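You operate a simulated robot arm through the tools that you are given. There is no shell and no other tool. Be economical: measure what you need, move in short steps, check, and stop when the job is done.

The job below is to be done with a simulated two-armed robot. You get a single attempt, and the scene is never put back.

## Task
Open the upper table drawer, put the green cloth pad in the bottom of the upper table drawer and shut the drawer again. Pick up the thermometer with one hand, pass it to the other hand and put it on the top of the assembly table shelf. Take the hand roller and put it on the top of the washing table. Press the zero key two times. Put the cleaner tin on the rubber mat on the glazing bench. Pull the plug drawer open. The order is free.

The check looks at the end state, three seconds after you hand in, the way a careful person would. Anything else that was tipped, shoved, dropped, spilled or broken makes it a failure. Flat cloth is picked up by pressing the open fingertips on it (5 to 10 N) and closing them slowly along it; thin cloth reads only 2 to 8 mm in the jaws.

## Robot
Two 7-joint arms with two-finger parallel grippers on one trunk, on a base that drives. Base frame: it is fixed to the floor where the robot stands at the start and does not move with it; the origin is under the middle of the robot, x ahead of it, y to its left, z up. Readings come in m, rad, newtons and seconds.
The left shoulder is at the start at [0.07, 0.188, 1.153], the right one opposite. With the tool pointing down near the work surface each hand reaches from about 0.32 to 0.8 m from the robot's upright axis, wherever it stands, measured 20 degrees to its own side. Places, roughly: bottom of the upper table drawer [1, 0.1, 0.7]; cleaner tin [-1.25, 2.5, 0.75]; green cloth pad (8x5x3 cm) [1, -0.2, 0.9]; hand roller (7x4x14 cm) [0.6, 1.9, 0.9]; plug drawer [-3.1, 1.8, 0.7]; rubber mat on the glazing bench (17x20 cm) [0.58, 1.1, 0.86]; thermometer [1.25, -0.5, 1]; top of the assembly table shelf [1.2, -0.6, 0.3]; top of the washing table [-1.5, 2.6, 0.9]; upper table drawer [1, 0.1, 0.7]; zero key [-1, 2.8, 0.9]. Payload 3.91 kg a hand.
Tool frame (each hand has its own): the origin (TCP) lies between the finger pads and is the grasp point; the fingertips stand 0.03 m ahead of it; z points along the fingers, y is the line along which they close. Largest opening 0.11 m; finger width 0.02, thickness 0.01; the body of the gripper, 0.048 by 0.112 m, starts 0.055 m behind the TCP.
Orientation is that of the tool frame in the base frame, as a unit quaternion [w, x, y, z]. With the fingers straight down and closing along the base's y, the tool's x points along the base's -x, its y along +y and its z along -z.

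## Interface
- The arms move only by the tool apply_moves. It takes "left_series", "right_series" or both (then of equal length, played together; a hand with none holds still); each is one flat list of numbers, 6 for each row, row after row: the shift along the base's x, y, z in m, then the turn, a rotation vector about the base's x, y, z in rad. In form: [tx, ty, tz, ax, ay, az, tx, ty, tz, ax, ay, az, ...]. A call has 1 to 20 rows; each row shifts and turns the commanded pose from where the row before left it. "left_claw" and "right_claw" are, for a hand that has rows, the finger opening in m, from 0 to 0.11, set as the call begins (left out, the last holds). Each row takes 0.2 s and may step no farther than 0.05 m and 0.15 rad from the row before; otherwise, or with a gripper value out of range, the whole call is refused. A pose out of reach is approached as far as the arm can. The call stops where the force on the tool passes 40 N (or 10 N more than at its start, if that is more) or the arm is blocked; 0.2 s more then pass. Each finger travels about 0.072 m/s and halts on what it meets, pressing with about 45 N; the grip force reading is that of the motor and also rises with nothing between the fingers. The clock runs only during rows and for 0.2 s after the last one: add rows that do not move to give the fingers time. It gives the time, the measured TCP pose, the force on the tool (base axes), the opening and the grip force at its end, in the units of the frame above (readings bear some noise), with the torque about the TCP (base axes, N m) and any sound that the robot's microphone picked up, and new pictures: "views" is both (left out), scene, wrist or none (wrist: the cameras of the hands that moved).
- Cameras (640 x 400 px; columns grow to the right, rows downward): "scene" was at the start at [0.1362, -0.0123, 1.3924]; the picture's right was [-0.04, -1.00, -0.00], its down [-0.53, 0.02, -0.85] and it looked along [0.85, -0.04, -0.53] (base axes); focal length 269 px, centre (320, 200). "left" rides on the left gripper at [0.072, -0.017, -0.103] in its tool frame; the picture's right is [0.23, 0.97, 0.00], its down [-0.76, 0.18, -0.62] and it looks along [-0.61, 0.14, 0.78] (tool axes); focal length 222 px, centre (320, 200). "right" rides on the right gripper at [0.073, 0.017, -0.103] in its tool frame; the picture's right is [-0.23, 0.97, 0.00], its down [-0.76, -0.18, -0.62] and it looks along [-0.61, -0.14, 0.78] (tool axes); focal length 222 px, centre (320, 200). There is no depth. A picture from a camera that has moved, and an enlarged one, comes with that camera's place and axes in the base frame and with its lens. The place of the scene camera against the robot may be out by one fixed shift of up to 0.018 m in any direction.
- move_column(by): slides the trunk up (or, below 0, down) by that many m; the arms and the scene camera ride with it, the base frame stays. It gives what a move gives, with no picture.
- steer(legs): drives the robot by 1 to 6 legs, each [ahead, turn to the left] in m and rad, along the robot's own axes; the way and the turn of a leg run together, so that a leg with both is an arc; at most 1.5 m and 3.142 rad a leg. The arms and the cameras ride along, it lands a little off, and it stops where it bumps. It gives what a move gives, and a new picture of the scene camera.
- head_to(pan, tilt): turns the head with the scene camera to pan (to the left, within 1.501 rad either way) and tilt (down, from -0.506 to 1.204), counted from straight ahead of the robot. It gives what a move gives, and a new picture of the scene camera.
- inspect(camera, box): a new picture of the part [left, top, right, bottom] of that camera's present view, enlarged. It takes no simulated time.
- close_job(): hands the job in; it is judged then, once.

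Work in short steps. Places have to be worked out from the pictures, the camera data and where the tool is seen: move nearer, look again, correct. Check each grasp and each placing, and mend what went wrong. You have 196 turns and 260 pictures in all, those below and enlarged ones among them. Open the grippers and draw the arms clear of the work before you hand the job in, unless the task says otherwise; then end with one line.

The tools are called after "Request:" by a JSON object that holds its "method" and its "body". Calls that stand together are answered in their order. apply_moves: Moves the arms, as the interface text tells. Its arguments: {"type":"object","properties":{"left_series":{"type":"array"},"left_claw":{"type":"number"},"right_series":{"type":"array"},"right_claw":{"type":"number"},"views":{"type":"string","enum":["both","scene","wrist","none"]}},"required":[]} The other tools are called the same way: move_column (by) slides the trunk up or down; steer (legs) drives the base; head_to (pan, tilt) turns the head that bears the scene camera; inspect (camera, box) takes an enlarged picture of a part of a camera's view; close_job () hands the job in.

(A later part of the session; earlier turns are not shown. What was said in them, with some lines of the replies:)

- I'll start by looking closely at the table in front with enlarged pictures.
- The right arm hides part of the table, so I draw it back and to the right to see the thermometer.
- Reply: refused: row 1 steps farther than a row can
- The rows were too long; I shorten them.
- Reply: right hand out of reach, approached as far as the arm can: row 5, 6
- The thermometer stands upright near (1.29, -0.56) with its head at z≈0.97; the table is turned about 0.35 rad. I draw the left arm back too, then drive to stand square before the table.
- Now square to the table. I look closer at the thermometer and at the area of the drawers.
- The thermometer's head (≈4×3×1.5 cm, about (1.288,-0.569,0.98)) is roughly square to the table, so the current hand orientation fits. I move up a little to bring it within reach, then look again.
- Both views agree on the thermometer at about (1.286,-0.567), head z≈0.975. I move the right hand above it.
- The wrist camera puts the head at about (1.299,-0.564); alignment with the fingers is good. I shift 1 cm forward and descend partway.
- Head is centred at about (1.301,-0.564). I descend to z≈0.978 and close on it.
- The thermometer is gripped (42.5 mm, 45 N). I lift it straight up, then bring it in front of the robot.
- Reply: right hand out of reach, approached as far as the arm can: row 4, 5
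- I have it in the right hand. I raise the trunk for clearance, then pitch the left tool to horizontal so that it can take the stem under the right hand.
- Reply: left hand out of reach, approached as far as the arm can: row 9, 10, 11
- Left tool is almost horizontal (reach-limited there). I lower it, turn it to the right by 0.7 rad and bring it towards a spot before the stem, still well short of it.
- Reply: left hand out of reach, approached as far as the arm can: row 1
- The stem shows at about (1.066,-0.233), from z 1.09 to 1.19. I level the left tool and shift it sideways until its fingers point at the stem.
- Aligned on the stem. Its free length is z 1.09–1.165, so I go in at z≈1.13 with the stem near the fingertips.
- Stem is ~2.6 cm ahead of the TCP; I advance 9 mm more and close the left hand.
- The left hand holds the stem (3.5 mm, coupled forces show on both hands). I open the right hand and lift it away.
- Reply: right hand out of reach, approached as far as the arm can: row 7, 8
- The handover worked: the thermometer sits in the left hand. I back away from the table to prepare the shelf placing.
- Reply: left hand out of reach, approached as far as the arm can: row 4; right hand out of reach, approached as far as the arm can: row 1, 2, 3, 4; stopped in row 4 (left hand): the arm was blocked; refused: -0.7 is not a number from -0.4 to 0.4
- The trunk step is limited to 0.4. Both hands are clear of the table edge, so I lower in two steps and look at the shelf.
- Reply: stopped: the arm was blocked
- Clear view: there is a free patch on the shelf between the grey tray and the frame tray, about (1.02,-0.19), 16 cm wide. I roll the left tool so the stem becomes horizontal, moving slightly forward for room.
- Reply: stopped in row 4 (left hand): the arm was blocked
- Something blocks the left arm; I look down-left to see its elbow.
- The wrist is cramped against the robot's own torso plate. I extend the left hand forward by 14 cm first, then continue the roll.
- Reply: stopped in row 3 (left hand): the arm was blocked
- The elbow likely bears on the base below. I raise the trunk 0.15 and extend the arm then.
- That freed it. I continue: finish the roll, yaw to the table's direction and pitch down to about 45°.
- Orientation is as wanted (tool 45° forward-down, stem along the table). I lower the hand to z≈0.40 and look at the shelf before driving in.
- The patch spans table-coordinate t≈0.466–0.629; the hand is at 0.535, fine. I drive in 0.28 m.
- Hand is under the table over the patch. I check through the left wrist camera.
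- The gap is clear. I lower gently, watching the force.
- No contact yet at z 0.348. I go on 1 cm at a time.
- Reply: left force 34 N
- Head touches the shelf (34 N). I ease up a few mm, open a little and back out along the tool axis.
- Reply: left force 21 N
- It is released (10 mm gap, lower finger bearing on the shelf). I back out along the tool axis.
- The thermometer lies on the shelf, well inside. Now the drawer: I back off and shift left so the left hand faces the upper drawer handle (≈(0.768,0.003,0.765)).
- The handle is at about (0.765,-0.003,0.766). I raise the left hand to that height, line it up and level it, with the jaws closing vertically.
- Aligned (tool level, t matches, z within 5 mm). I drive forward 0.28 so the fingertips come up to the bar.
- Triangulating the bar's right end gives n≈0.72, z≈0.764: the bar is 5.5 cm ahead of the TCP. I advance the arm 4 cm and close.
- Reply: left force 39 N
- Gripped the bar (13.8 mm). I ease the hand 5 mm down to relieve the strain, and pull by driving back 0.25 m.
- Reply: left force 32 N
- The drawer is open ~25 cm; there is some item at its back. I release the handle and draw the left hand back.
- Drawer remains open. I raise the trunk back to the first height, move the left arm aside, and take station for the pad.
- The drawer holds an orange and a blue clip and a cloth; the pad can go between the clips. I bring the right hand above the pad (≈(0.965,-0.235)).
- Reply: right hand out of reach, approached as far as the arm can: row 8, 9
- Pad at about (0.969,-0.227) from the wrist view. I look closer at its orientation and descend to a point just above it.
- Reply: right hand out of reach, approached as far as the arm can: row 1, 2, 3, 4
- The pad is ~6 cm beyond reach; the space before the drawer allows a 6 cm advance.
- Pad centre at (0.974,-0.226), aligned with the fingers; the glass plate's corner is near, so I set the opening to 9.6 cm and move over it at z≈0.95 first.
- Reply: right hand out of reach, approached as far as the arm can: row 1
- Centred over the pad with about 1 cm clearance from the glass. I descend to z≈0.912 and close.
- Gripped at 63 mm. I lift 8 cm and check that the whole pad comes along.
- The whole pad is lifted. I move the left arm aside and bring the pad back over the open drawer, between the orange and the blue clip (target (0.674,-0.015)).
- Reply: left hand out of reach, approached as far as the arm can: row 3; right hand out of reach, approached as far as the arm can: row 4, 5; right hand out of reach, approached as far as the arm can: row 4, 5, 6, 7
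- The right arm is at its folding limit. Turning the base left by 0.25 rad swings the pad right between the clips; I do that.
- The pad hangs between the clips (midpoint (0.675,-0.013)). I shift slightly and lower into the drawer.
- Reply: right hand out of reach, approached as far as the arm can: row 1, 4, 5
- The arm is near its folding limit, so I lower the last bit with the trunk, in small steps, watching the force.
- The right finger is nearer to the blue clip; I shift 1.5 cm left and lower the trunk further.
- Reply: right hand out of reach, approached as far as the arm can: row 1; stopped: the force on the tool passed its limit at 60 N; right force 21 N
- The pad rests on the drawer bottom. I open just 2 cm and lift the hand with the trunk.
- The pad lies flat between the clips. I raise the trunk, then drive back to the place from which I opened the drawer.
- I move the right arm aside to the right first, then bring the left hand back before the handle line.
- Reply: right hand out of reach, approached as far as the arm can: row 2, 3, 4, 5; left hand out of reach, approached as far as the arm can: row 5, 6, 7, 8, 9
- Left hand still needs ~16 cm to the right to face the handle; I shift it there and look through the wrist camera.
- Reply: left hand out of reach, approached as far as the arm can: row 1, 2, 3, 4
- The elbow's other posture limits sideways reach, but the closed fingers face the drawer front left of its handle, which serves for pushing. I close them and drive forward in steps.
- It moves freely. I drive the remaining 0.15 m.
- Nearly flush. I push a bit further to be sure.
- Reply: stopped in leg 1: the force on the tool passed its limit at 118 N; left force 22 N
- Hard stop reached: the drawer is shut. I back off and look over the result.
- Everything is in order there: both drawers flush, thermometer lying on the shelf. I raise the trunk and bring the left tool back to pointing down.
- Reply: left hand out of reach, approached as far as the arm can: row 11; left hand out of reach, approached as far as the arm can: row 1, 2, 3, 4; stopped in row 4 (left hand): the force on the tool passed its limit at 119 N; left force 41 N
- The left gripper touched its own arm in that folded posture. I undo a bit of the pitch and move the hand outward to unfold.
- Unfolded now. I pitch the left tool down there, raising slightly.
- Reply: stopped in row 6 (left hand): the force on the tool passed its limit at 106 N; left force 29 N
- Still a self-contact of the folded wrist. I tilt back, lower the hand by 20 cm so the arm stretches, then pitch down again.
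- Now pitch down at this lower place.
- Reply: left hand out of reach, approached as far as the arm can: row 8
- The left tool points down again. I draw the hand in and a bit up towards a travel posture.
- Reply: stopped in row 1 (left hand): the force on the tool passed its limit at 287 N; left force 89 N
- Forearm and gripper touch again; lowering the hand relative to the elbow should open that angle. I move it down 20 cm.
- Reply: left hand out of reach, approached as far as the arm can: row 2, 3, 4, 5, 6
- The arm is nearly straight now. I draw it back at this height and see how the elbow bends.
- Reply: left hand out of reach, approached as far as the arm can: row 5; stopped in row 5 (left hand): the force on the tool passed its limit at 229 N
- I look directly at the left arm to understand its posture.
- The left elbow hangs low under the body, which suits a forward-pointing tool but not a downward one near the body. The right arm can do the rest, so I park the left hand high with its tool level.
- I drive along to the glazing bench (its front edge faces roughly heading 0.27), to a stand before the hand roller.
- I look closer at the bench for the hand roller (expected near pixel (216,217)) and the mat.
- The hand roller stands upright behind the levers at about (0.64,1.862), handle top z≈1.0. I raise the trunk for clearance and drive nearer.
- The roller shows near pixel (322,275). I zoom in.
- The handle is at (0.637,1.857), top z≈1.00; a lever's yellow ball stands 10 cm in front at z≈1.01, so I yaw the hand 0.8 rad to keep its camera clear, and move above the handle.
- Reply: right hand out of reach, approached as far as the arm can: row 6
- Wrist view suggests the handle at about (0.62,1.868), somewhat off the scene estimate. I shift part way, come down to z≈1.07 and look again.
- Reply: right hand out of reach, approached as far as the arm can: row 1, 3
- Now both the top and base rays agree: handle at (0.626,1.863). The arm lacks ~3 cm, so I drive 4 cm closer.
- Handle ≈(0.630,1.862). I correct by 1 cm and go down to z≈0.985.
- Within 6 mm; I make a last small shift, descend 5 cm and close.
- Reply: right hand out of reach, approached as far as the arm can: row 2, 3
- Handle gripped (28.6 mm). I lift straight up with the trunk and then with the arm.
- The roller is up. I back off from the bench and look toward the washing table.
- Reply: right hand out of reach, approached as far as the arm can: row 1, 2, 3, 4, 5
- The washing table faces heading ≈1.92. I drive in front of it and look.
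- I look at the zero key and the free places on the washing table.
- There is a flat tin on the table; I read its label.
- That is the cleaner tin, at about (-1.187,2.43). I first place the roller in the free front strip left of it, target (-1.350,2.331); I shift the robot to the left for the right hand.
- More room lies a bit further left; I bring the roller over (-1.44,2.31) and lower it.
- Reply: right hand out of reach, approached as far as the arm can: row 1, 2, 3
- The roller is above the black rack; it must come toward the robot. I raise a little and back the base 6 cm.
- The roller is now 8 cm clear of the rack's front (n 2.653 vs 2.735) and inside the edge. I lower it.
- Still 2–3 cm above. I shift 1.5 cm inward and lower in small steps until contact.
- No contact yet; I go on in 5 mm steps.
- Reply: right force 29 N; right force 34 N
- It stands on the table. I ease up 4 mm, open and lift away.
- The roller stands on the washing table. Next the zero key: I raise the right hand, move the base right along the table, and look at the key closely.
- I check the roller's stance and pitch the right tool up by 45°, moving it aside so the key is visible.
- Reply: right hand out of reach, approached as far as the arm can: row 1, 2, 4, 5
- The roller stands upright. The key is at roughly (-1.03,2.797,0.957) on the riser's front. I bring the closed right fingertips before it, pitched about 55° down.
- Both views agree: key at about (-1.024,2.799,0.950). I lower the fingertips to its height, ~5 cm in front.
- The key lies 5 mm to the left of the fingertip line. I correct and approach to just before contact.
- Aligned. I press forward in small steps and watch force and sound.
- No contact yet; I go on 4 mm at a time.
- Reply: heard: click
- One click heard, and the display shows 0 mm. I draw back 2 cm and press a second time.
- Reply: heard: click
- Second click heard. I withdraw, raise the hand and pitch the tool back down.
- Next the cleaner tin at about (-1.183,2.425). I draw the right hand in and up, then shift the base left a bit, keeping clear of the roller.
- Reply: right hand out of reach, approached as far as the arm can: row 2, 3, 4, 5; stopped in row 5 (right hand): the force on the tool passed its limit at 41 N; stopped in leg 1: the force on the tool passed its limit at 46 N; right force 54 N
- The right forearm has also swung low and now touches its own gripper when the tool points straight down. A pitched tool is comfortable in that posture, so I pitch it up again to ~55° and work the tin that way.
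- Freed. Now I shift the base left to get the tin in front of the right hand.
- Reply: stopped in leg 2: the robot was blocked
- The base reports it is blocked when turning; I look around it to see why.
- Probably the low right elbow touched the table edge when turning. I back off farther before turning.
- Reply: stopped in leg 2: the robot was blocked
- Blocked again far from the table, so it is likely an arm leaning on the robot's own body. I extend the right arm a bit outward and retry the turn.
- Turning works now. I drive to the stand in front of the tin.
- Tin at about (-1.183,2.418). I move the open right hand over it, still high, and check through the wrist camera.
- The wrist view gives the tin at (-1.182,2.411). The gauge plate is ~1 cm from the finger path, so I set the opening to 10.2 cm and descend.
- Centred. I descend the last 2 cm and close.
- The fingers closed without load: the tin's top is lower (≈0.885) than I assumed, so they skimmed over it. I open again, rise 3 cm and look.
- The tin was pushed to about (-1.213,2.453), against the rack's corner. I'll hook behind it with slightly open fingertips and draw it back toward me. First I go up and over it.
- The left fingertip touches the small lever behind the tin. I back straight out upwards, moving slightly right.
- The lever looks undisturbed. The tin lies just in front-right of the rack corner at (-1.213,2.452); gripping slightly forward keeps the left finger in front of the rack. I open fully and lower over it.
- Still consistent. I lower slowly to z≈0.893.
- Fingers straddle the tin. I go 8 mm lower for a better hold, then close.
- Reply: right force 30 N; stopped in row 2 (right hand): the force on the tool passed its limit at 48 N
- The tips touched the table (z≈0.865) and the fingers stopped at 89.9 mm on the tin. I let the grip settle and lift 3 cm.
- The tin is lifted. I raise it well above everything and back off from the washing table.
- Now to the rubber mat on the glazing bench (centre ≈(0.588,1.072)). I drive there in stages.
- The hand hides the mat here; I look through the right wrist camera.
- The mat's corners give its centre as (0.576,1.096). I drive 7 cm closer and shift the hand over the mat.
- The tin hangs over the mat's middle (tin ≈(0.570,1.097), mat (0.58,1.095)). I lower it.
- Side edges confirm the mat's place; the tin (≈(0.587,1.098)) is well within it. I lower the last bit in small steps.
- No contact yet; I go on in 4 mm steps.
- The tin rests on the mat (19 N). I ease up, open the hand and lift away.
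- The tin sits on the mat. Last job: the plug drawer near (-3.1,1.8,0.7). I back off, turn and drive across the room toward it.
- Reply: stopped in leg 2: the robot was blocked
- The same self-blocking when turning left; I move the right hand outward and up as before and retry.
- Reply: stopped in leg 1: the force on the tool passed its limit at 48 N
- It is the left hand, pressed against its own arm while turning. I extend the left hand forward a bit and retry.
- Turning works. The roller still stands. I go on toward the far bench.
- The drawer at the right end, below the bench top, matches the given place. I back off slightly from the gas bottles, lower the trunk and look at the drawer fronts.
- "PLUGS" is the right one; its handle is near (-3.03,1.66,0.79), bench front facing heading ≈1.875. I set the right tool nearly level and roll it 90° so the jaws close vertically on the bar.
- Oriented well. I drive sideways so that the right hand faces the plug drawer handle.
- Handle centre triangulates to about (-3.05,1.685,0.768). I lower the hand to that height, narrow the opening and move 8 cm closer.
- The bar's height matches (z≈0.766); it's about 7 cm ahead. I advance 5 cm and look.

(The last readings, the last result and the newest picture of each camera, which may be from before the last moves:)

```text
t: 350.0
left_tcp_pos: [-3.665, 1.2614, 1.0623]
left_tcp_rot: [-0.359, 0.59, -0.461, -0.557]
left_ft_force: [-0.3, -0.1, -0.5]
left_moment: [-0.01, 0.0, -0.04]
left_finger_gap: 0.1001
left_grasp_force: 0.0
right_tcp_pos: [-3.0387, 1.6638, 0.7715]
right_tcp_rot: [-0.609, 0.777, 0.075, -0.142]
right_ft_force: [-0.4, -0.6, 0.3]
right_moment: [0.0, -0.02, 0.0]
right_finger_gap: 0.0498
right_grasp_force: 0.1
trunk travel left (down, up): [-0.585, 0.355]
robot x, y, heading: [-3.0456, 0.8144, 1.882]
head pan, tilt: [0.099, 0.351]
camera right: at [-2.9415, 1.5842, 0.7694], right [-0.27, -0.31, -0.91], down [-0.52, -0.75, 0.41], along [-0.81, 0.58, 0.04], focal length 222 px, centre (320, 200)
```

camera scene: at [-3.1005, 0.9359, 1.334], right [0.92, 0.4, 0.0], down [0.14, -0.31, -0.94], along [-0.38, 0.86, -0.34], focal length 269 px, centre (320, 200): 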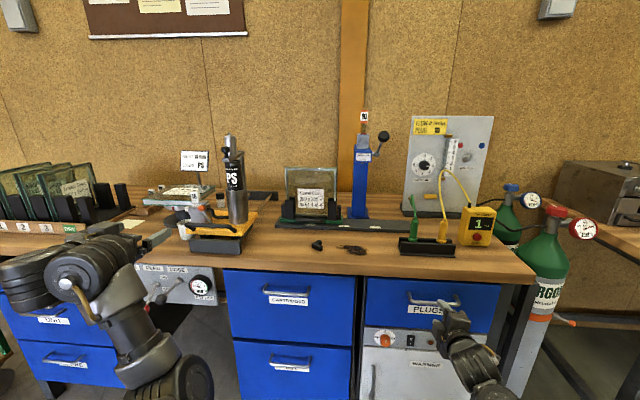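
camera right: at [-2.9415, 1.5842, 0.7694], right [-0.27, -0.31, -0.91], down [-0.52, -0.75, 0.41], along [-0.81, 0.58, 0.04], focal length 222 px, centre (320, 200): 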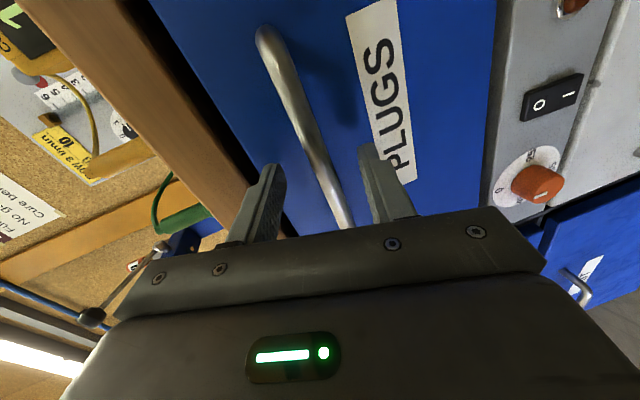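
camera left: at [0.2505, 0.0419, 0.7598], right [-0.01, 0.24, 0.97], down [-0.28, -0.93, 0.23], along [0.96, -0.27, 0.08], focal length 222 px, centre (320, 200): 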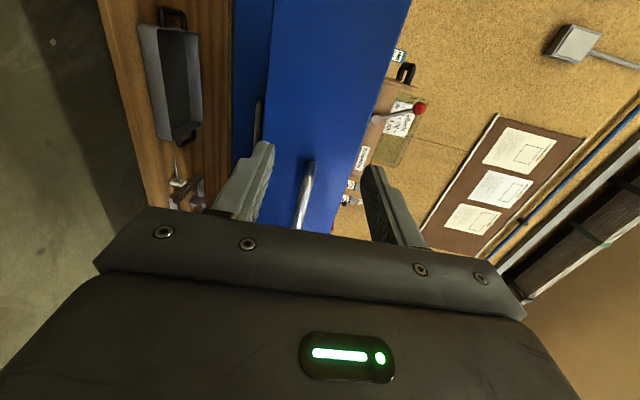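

The bar runs between the fingers. I go 1.2 cm further and close.

Request:
{"method": "apply_moves", "body": {"right_series": [-0.0037, 0.0115, 0, 0, 0, 0, 0, 0, 0, 0, 0, 0], "views": "none"}}

Request:
{"method": "apply_moves", "body": {"right_series": [0, 0, 0, 0, 0, 0, 0, 0, 0, 0, 0, 0, 0, 0, 0, 0, 0, 0], "right_claw": 0.0, "views": "wrist"}}

```text
t: 350.6
left_tcp_pos: [-3.6647, 1.2603, 1.0631]
left_tcp_rot: [-0.36, 0.59, -0.459, -0.558]
left_ft_force: [-0.4, -0.3, 0.1]
left_moment: [-0.01, 0.0, -0.03]
left_finger_gap: 0.1
left_grasp_force: 0.1
right_tcp_pos: [-3.0439, 1.6731, 0.7709]
right_tcp_rot: [-0.609, 0.777, 0.075, -0.141]
right_ft_force: [3.4, -10.4, -0.9]
right_moment: [0.3, 0.05, 0.11]
right_finger_gap: 0.0487
right_grasp_force: 0.2
trunk travel left (down, up): [-0.585, 0.355]
robot x, y, heading: [-3.0464, 0.8117, 1.884]
head pan, tilt: [0.099, 0.351]
```

```text
t: 351.4
left_tcp_pos: [-3.6652, 1.2635, 1.0607]
left_tcp_rot: [-0.36, 0.59, -0.46, -0.557]
left_ft_force: [-0.6, 0.6, 0.2]
left_moment: [0.01, 0.02, -0.03]
left_finger_gap: 0.1
left_grasp_force: 0.1
right_tcp_pos: [-3.0451, 1.674, 0.7636]
right_tcp_rot: [-0.603, 0.781, 0.077, -0.14]
right_ft_force: [0.5, -17.5, -27.6]
right_moment: [0.4, -0.99, -0.02]
right_finger_gap: 0.014
right_grasp_force: 45.8
trunk travel left (down, up): [-0.585, 0.355]
robot x, y, heading: [-3.0464, 0.8114, 1.88]
head pan, tilt: [0.099, 0.351]
camera right: at [-2.9455, 1.5952, 0.7637], right [-0.26, -0.32, -0.91], down [-0.52, -0.75, 0.41], along [-0.81, 0.58, 0.03], focal length 222 px, centre (320, 200)
```

right: 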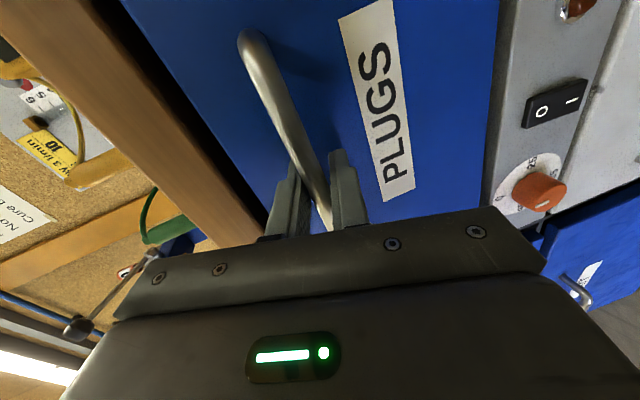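

The bar is gripped (14 mm). I ease the strain and pull by driving back 0.28 m.

Request:
{"method": "apply_moves", "body": {"right_series": [0.001, -0.004, -0.005, 0, 0, 0, 0, 0, 0, 0, 0, 0], "views": "none"}}

Request:
{"method": "steer", "body": {"legs": [[-0.28, 0]]}}

```text
t: 352.0
left_tcp_pos: [-3.6672, 1.2636, 1.06]
left_tcp_rot: [-0.358, 0.591, -0.462, -0.556]
left_ft_force: [-0.2, -0.2, 1.1]
left_moment: [0.0, -0.03, 0.01]
left_finger_gap: 0.1
left_grasp_force: 0.1
right_tcp_pos: [-3.044, 1.6738, 0.7637]
right_tcp_rot: [-0.608, 0.778, 0.075, -0.141]
right_ft_force: [-3.3, 5.0, -19.0]
right_moment: [0.34, -0.78, 0.64]
right_finger_gap: 0.0143
right_grasp_force: 44.9
trunk travel left (down, up): [-0.585, 0.355]
robot x, y, heading: [-3.0493, 0.8132, 1.886]
head pan, tilt: [0.099, 0.351]
```

```text
t: 354.0
left_tcp_pos: [-3.5788, 0.9971, 1.0602]
left_tcp_rot: [-0.359, 0.591, -0.461, -0.556]
left_ft_force: [-0.2, -0.4, 0.8]
left_moment: [0.06, 0.0, 0.0]
left_finger_gap: 0.1001
left_grasp_force: 0.1
right_tcp_pos: [-2.956, 1.4073, 0.7652]
right_tcp_rot: [-0.608, 0.778, 0.073, -0.14]
right_ft_force: [-1.6, 12.1, -13.2]
right_moment: [0.41, -1.03, -0.45]
right_finger_gap: 0.0143
right_grasp_force: 45.0
trunk travel left (down, up): [-0.585, 0.355]
robot x, y, heading: [-2.9608, 0.5435, 1.879]
head pan, tilt: [0.099, 0.351]
camera scene: at [-3.0151, 0.6734, 1.3335], right [0.92, 0.4, 0.0], down [0.14, -0.32, -0.94], along [-0.38, 0.86, -0.35], focal length 269 px, centre (320, 200)
```

scene: 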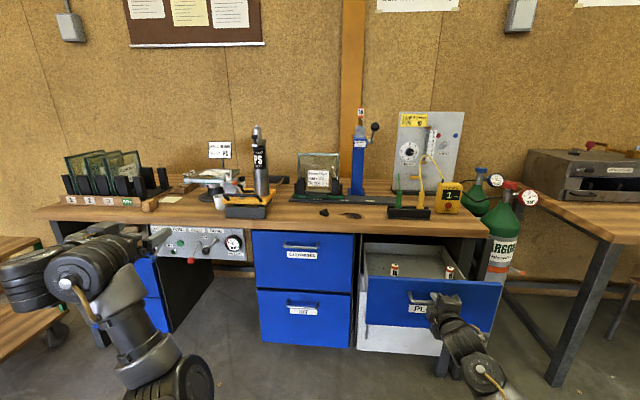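

The plug drawer is open about 28 cm. I release the handle and back off.

Request:
{"method": "apply_moves", "body": {"right_series": [0, 0, 0, 0, 0, 0, 0, 0, 0, 0, 0, 0, 0, 0, 0, 0, 0, 0], "right_claw": 0.06, "views": "none"}}

Request:
{"method": "steer", "body": {"legs": [[-0.3, 0]]}}

Request:
{"method": "inspect", "body": {"camera": "scene", "box": [240, 170, 560, 370]}}

```text
t: 354.8
left_tcp_pos: [-3.5799, 0.9944, 1.0626]
left_tcp_rot: [-0.36, 0.59, -0.461, -0.557]
left_ft_force: [-0.3, -0.4, 0.3]
left_moment: [-0.02, 0.01, 0.0]
left_finger_gap: 0.1
left_grasp_force: 0.1
right_tcp_pos: [-2.9555, 1.4045, 0.7674]
right_tcp_rot: [-0.609, 0.777, 0.073, -0.14]
right_ft_force: [0.4, -1.1, 0.1]
right_moment: [-0.01, -0.03, -0.01]
right_finger_gap: 0.0598
right_grasp_force: 0.1
trunk travel left (down, up): [-0.585, 0.355]
robot x, y, heading: [-2.9573, 0.5425, 1.884]
head pan, tilt: [0.099, 0.351]
```

```text
t: 356.6
left_tcp_pos: [-3.5007, 0.7519, 1.0652]
left_tcp_rot: [-0.359, 0.59, -0.46, -0.559]
left_ft_force: [0.5, 0.3, -0.2]
left_moment: [-0.05, -0.01, 0.0]
left_finger_gap: 0.0999
left_grasp_force: 0.1
right_tcp_pos: [-2.8804, 1.164, 0.77]
right_tcp_rot: [-0.611, 0.776, 0.075, -0.142]
right_ft_force: [-0.3, -0.9, 0.4]
right_moment: [-0.05, -0.01, 0.02]
right_finger_gap: 0.0601
right_grasp_force: 0.0
trunk travel left (down, up): [-0.585, 0.355]
robot x, y, heading: [-2.8782, 0.3098, 1.881]
head pan, tilt: [0.099, 0.351]
stopped in leg 1: the robot was blocked; the commanded pose is now the measured one
camera scene: at [-2.9364, 0.4266, 1.3346], right [0.92, 0.4, 0.0], down [0.14, -0.31, -0.94], along [-0.38, 0.86, -0.34], focal length 269 px, centre (320, 200)
```

scene: 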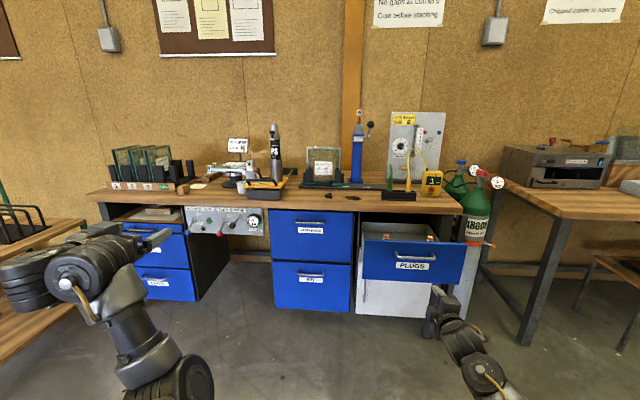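

```text
2.00 times, centred on (400, 270) of scene
camera zoom: at [-2.9364, 0.4266, 1.3346], right [0.92, 0.4, 0.0], down [0.14, -0.31, -0.94], along [-0.38, 0.86, -0.34], focal length 539 px, centre (160, 60)
```

zoom: 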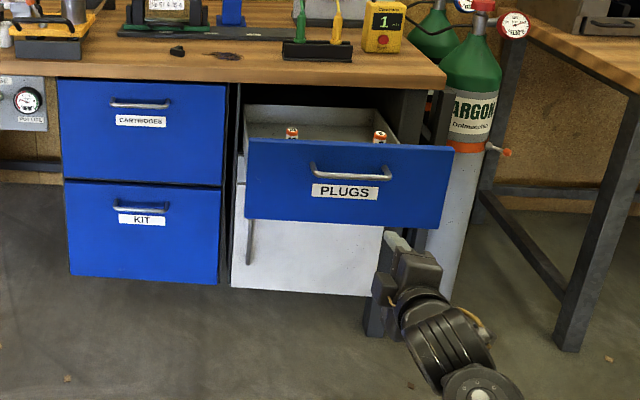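

The last backing stopped a bit short, blocked; I check what is behind/left and right on the floor.

Request:
{"method": "head_to", "body": {"pan": 1.5, "tilt": 0.7}}

Request:
{"method": "head_to", "body": {"pan": -1.5, "tilt": 0.6}}

```text
t: 358.1
left_tcp_pos: [-3.5031, 0.757, 1.0616]
left_tcp_rot: [-0.358, 0.591, -0.46, -0.557]
left_ft_force: [-0.2, 0.3, 0.3]
left_moment: [0.01, 0.01, -0.02]
left_finger_gap: 0.0999
left_grasp_force: 0.0
right_tcp_pos: [-2.8799, 1.1666, 0.7662]
right_tcp_rot: [-0.609, 0.777, 0.074, -0.141]
right_ft_force: [-0.5, 0.2, 0.8]
right_moment: [0.0, 0.0, 0.0]
right_finger_gap: 0.0601
right_grasp_force: 0.1
trunk travel left (down, up): [-0.585, 0.355]
robot x, y, heading: [-2.8806, 0.3063, 1.89]
head pan, tilt: [1.499, 0.7]
camera scene: at [-2.9832, 0.3258, 1.3025], right [-0.24, 0.97, 0.0], down [0.63, 0.15, -0.77], along [-0.74, -0.18, -0.64], focal length 269 px, centre (320, 200)
```

scene: 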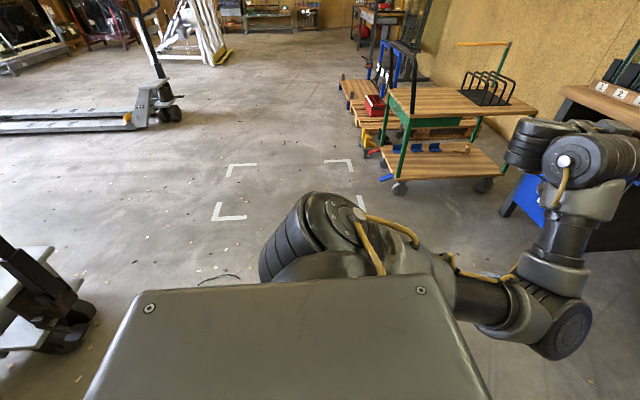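

```text
t: 360.7
left_tcp_pos: [-3.5024, 0.7568, 1.0627]
left_tcp_rot: [-0.36, 0.59, -0.461, -0.556]
left_ft_force: [1.0, 0.1, -0.2]
left_moment: [-0.05, -0.02, 0.02]
left_finger_gap: 0.1002
left_grasp_force: 0.1
right_tcp_pos: [-2.8806, 1.166, 0.7672]
right_tcp_rot: [-0.609, 0.777, 0.074, -0.141]
right_ft_force: [0.4, 0.0, -0.3]
right_moment: [0.0, 0.01, 0.0]
right_finger_gap: 0.06
right_grasp_force: 0.1
trunk travel left (down, up): [-0.585, 0.355]
robot x, y, heading: [-2.8808, 0.3058, 1.879]
head pan, tilt: [-1.499, 0.6]
camera scene: at [-2.8188, 0.3793, 1.3111], right [0.38, -0.93, 0.0], down [-0.52, -0.21, -0.83], along [0.76, 0.31, -0.56], focal length 269 px, centre (320, 200)
```

scene: 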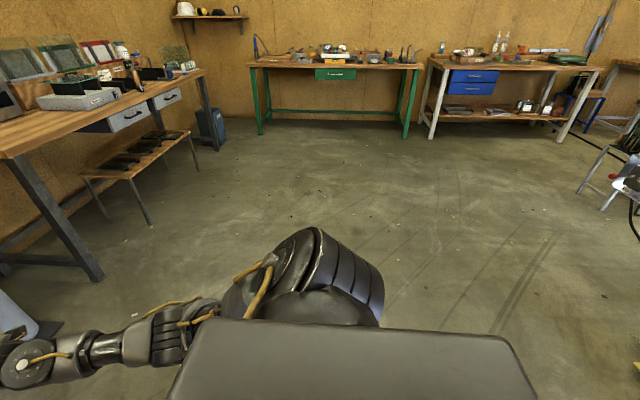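

Behind on the floor near (-3.0,-0.25) lay a drill; the base may have touched it. I pull forward 8 cm and turn left to look at it.

Request:
{"method": "steer", "body": {"legs": [[0.08, 0], [0, 1.0]]}}

Request:
{"method": "head_to", "body": {"pan": 1.5, "tilt": 0.8}}

```text
t: 364.3
left_tcp_pos: [-3.622, 0.1047, 1.0615]
left_tcp_rot: [-0.049, 0.739, -0.122, -0.661]
left_ft_force: [-0.1, -0.1, -0.4]
left_moment: [0.04, -0.02, 0.03]
left_finger_gap: 0.1002
left_grasp_force: 0.1
right_tcp_pos: [-3.6277, 0.8498, 0.7668]
right_tcp_rot: [-0.468, 0.646, 0.437, -0.415]
right_ft_force: [-0.5, -0.3, -0.2]
right_moment: [0.0, 0.01, 0.03]
right_finger_gap: 0.0597
right_grasp_force: 0.0
trunk travel left (down, up): [-0.585, 0.355]
robot x, y, heading: [-2.9069, 0.3829, 2.877]
head pan, tilt: [-1.499, 0.6]
camera scene: at [-2.9417, 0.4731, 1.3112], right [0.98, -0.19, 0.0], down [-0.11, -0.55, -0.83], along [0.16, 0.81, -0.56], focal length 269 px, centre (320, 200)
```

scene: 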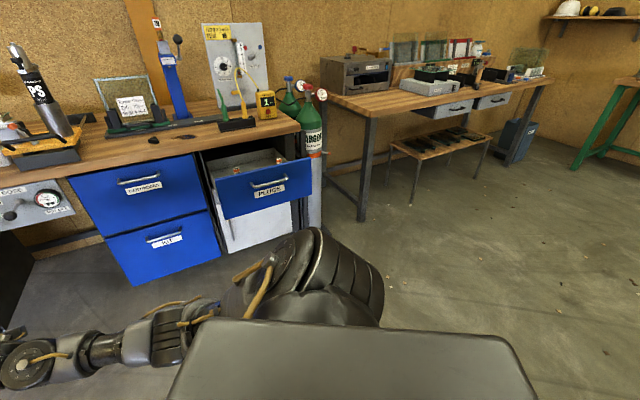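

```text
t: 366.9
left_tcp_pos: [-3.6213, 0.1048, 1.0623]
left_tcp_rot: [-0.049, 0.739, -0.121, -0.661]
left_ft_force: [-0.6, -1.5, -0.8]
left_moment: [-0.01, -0.01, -0.01]
left_finger_gap: 0.1
left_grasp_force: 0.0
right_tcp_pos: [-3.6272, 0.8508, 0.7671]
right_tcp_rot: [-0.468, 0.646, 0.437, -0.416]
right_ft_force: [0.4, 0.8, -1.5]
right_moment: [-0.01, 0.0, -0.03]
right_finger_gap: 0.0601
right_grasp_force: 0.0
trunk travel left (down, up): [-0.585, 0.355]
robot x, y, heading: [-2.9086, 0.3816, 2.883]
head pan, tilt: [1.499, 0.799]
camera scene: at [-2.9846, 0.3105, 1.2943], right [-0.95, 0.33, 0.0], down [0.23, 0.68, -0.7], along [-0.23, -0.66, -0.72], focal length 269 px, centre (320, 200)
```

scene: 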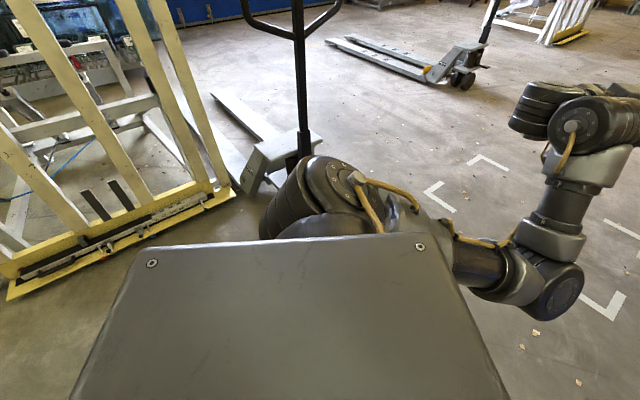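

The torso hides that spot. I drive forward half a metre to see it.

Request:
{"method": "steer", "body": {"legs": [[0.3, 0], [0, 0.7]]}}

```text
t: 370.8
left_tcp_pos: [-3.568, -0.2115, 1.0615]
left_tcp_rot: [0.179, 0.736, 0.137, -0.638]
left_ft_force: [0.5, 0.0, -0.7]
left_moment: [-0.01, 0.04, 0.01]
left_finger_gap: 0.0998
left_grasp_force: 0.0
right_tcp_pos: [-4.0511, 0.3573, 0.7672]
right_tcp_rot: [-0.299, 0.459, 0.632, -0.549]
right_ft_force: [1.0, -1.2, 0.3]
right_moment: [0.02, 0.03, 0.01]
right_finger_gap: 0.06
right_grasp_force: 0.0
trunk travel left (down, up): [-0.585, 0.355]
robot x, y, heading: [-3.1938, 0.4612, -2.713]
head pan, tilt: [1.499, 0.799]
camera scene: at [-3.2173, 0.3543, 1.2942], right [-0.94, -0.35, 0.0], down [-0.25, 0.67, -0.7], along [0.25, -0.65, -0.72], focal length 269 px, centre (320, 200)
```

scene: 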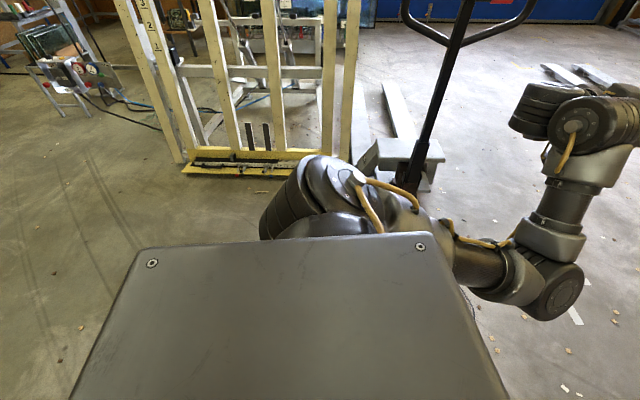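

Still hidden. I turn to face that spot directly.

Request:
{"method": "steer", "body": {"legs": [[0, 1.0]]}}

Request:
{"method": "head_to", "body": {"pan": 0.3, "tilt": 0.9}}

```text
t: 373.8
left_tcp_pos: [-2.8317, -0.214, 1.0608]
left_tcp_rot: [0.464, 0.579, 0.474, -0.474]
left_ft_force: [0.3, -0.7, 0.2]
left_moment: [0.02, 0.02, 0.0]
left_finger_gap: 0.0999
left_grasp_force: 0.0
right_tcp_pos: [-3.5688, -0.3152, 0.7679]
right_tcp_rot: [0.002, 0.1, 0.774, -0.625]
right_ft_force: [0.0, -0.8, 0.0]
right_moment: [0.0, 0.01, 0.04]
right_finger_gap: 0.0603
right_grasp_force: 0.1
trunk travel left (down, up): [-0.585, 0.355]
robot x, y, heading: [-3.1994, 0.4584, -1.707]
head pan, tilt: [1.499, 0.799]
camera scene: at [-3.1278, 0.385, 1.2942], right [-0.2, -0.98, 0.0], down [-0.7, 0.15, -0.7], along [0.68, -0.14, -0.72], focal length 269 px, centre (320, 200)
```

scene: 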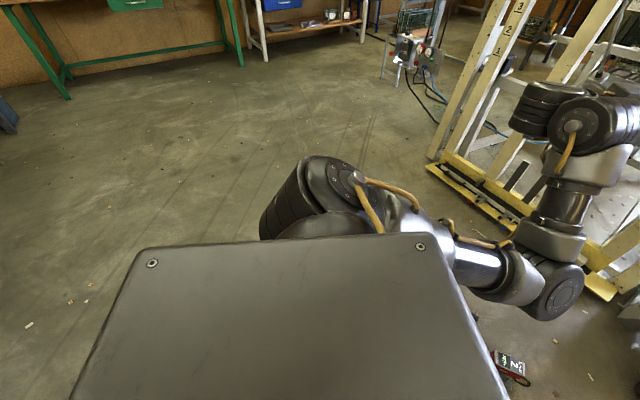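

```text
t: 375.1
left_tcp_pos: [-2.833, -0.2158, 1.0627]
left_tcp_rot: [0.464, 0.578, 0.474, -0.475]
left_ft_force: [0.8, -1.2, 0.3]
left_moment: [-0.03, 0.01, 0.01]
left_finger_gap: 0.0999
left_grasp_force: 0.0
right_tcp_pos: [-3.5704, -0.3147, 0.7668]
right_tcp_rot: [0.002, 0.1, 0.774, -0.625]
right_ft_force: [1.1, -1.0, 0.5]
right_moment: [0.01, -0.02, 0.0]
right_finger_gap: 0.06
right_grasp_force: 0.0
trunk travel left (down, up): [-0.585, 0.355]
robot x, y, heading: [-3.1985, 0.4599, -1.701]
head pan, tilt: [0.3, 0.901]
camera scene: at [-3.1947, 0.327, 1.2863], right [-0.99, -0.17, 0.0], down [-0.13, 0.77, -0.62], along [0.1, -0.61, -0.78], focal length 269 px, centre (320, 200)
```

scene: 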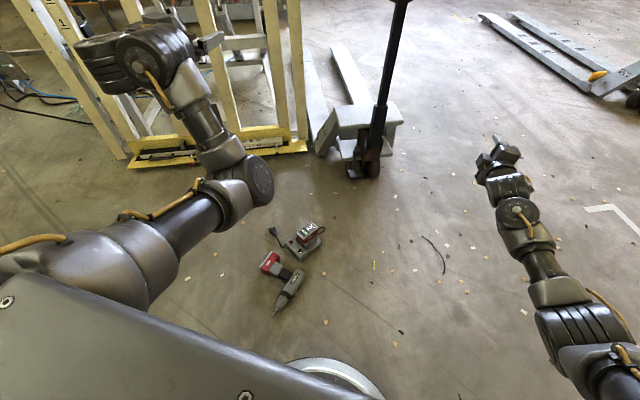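

The drill and its charger lie where they were first seen (tip ≈(-2.95,0.01)), undisturbed. Both hands are open and clear and all six tasks are done, so I hand in.

Request:
{"method": "close_job", "body": {}}

```text
The job is handed in.
```

I did all six tasks and handed the job in. The pad is in the upper table drawer, which is shut again, and the thermometer was passed from the right hand to the left and laid on the shelf. The hand roller stands on the washing table, the zero key clicked twice, the tin is on the rubber mat, and the plug drawer is pulled open about 28 cm. On the way I pushed the cleaner tin a few centimetres before gripping it, lightly touched a small lever on the washing table, and probably touched a drill lying on the floor with the base. The lever and drill looked unmoved afterwards.
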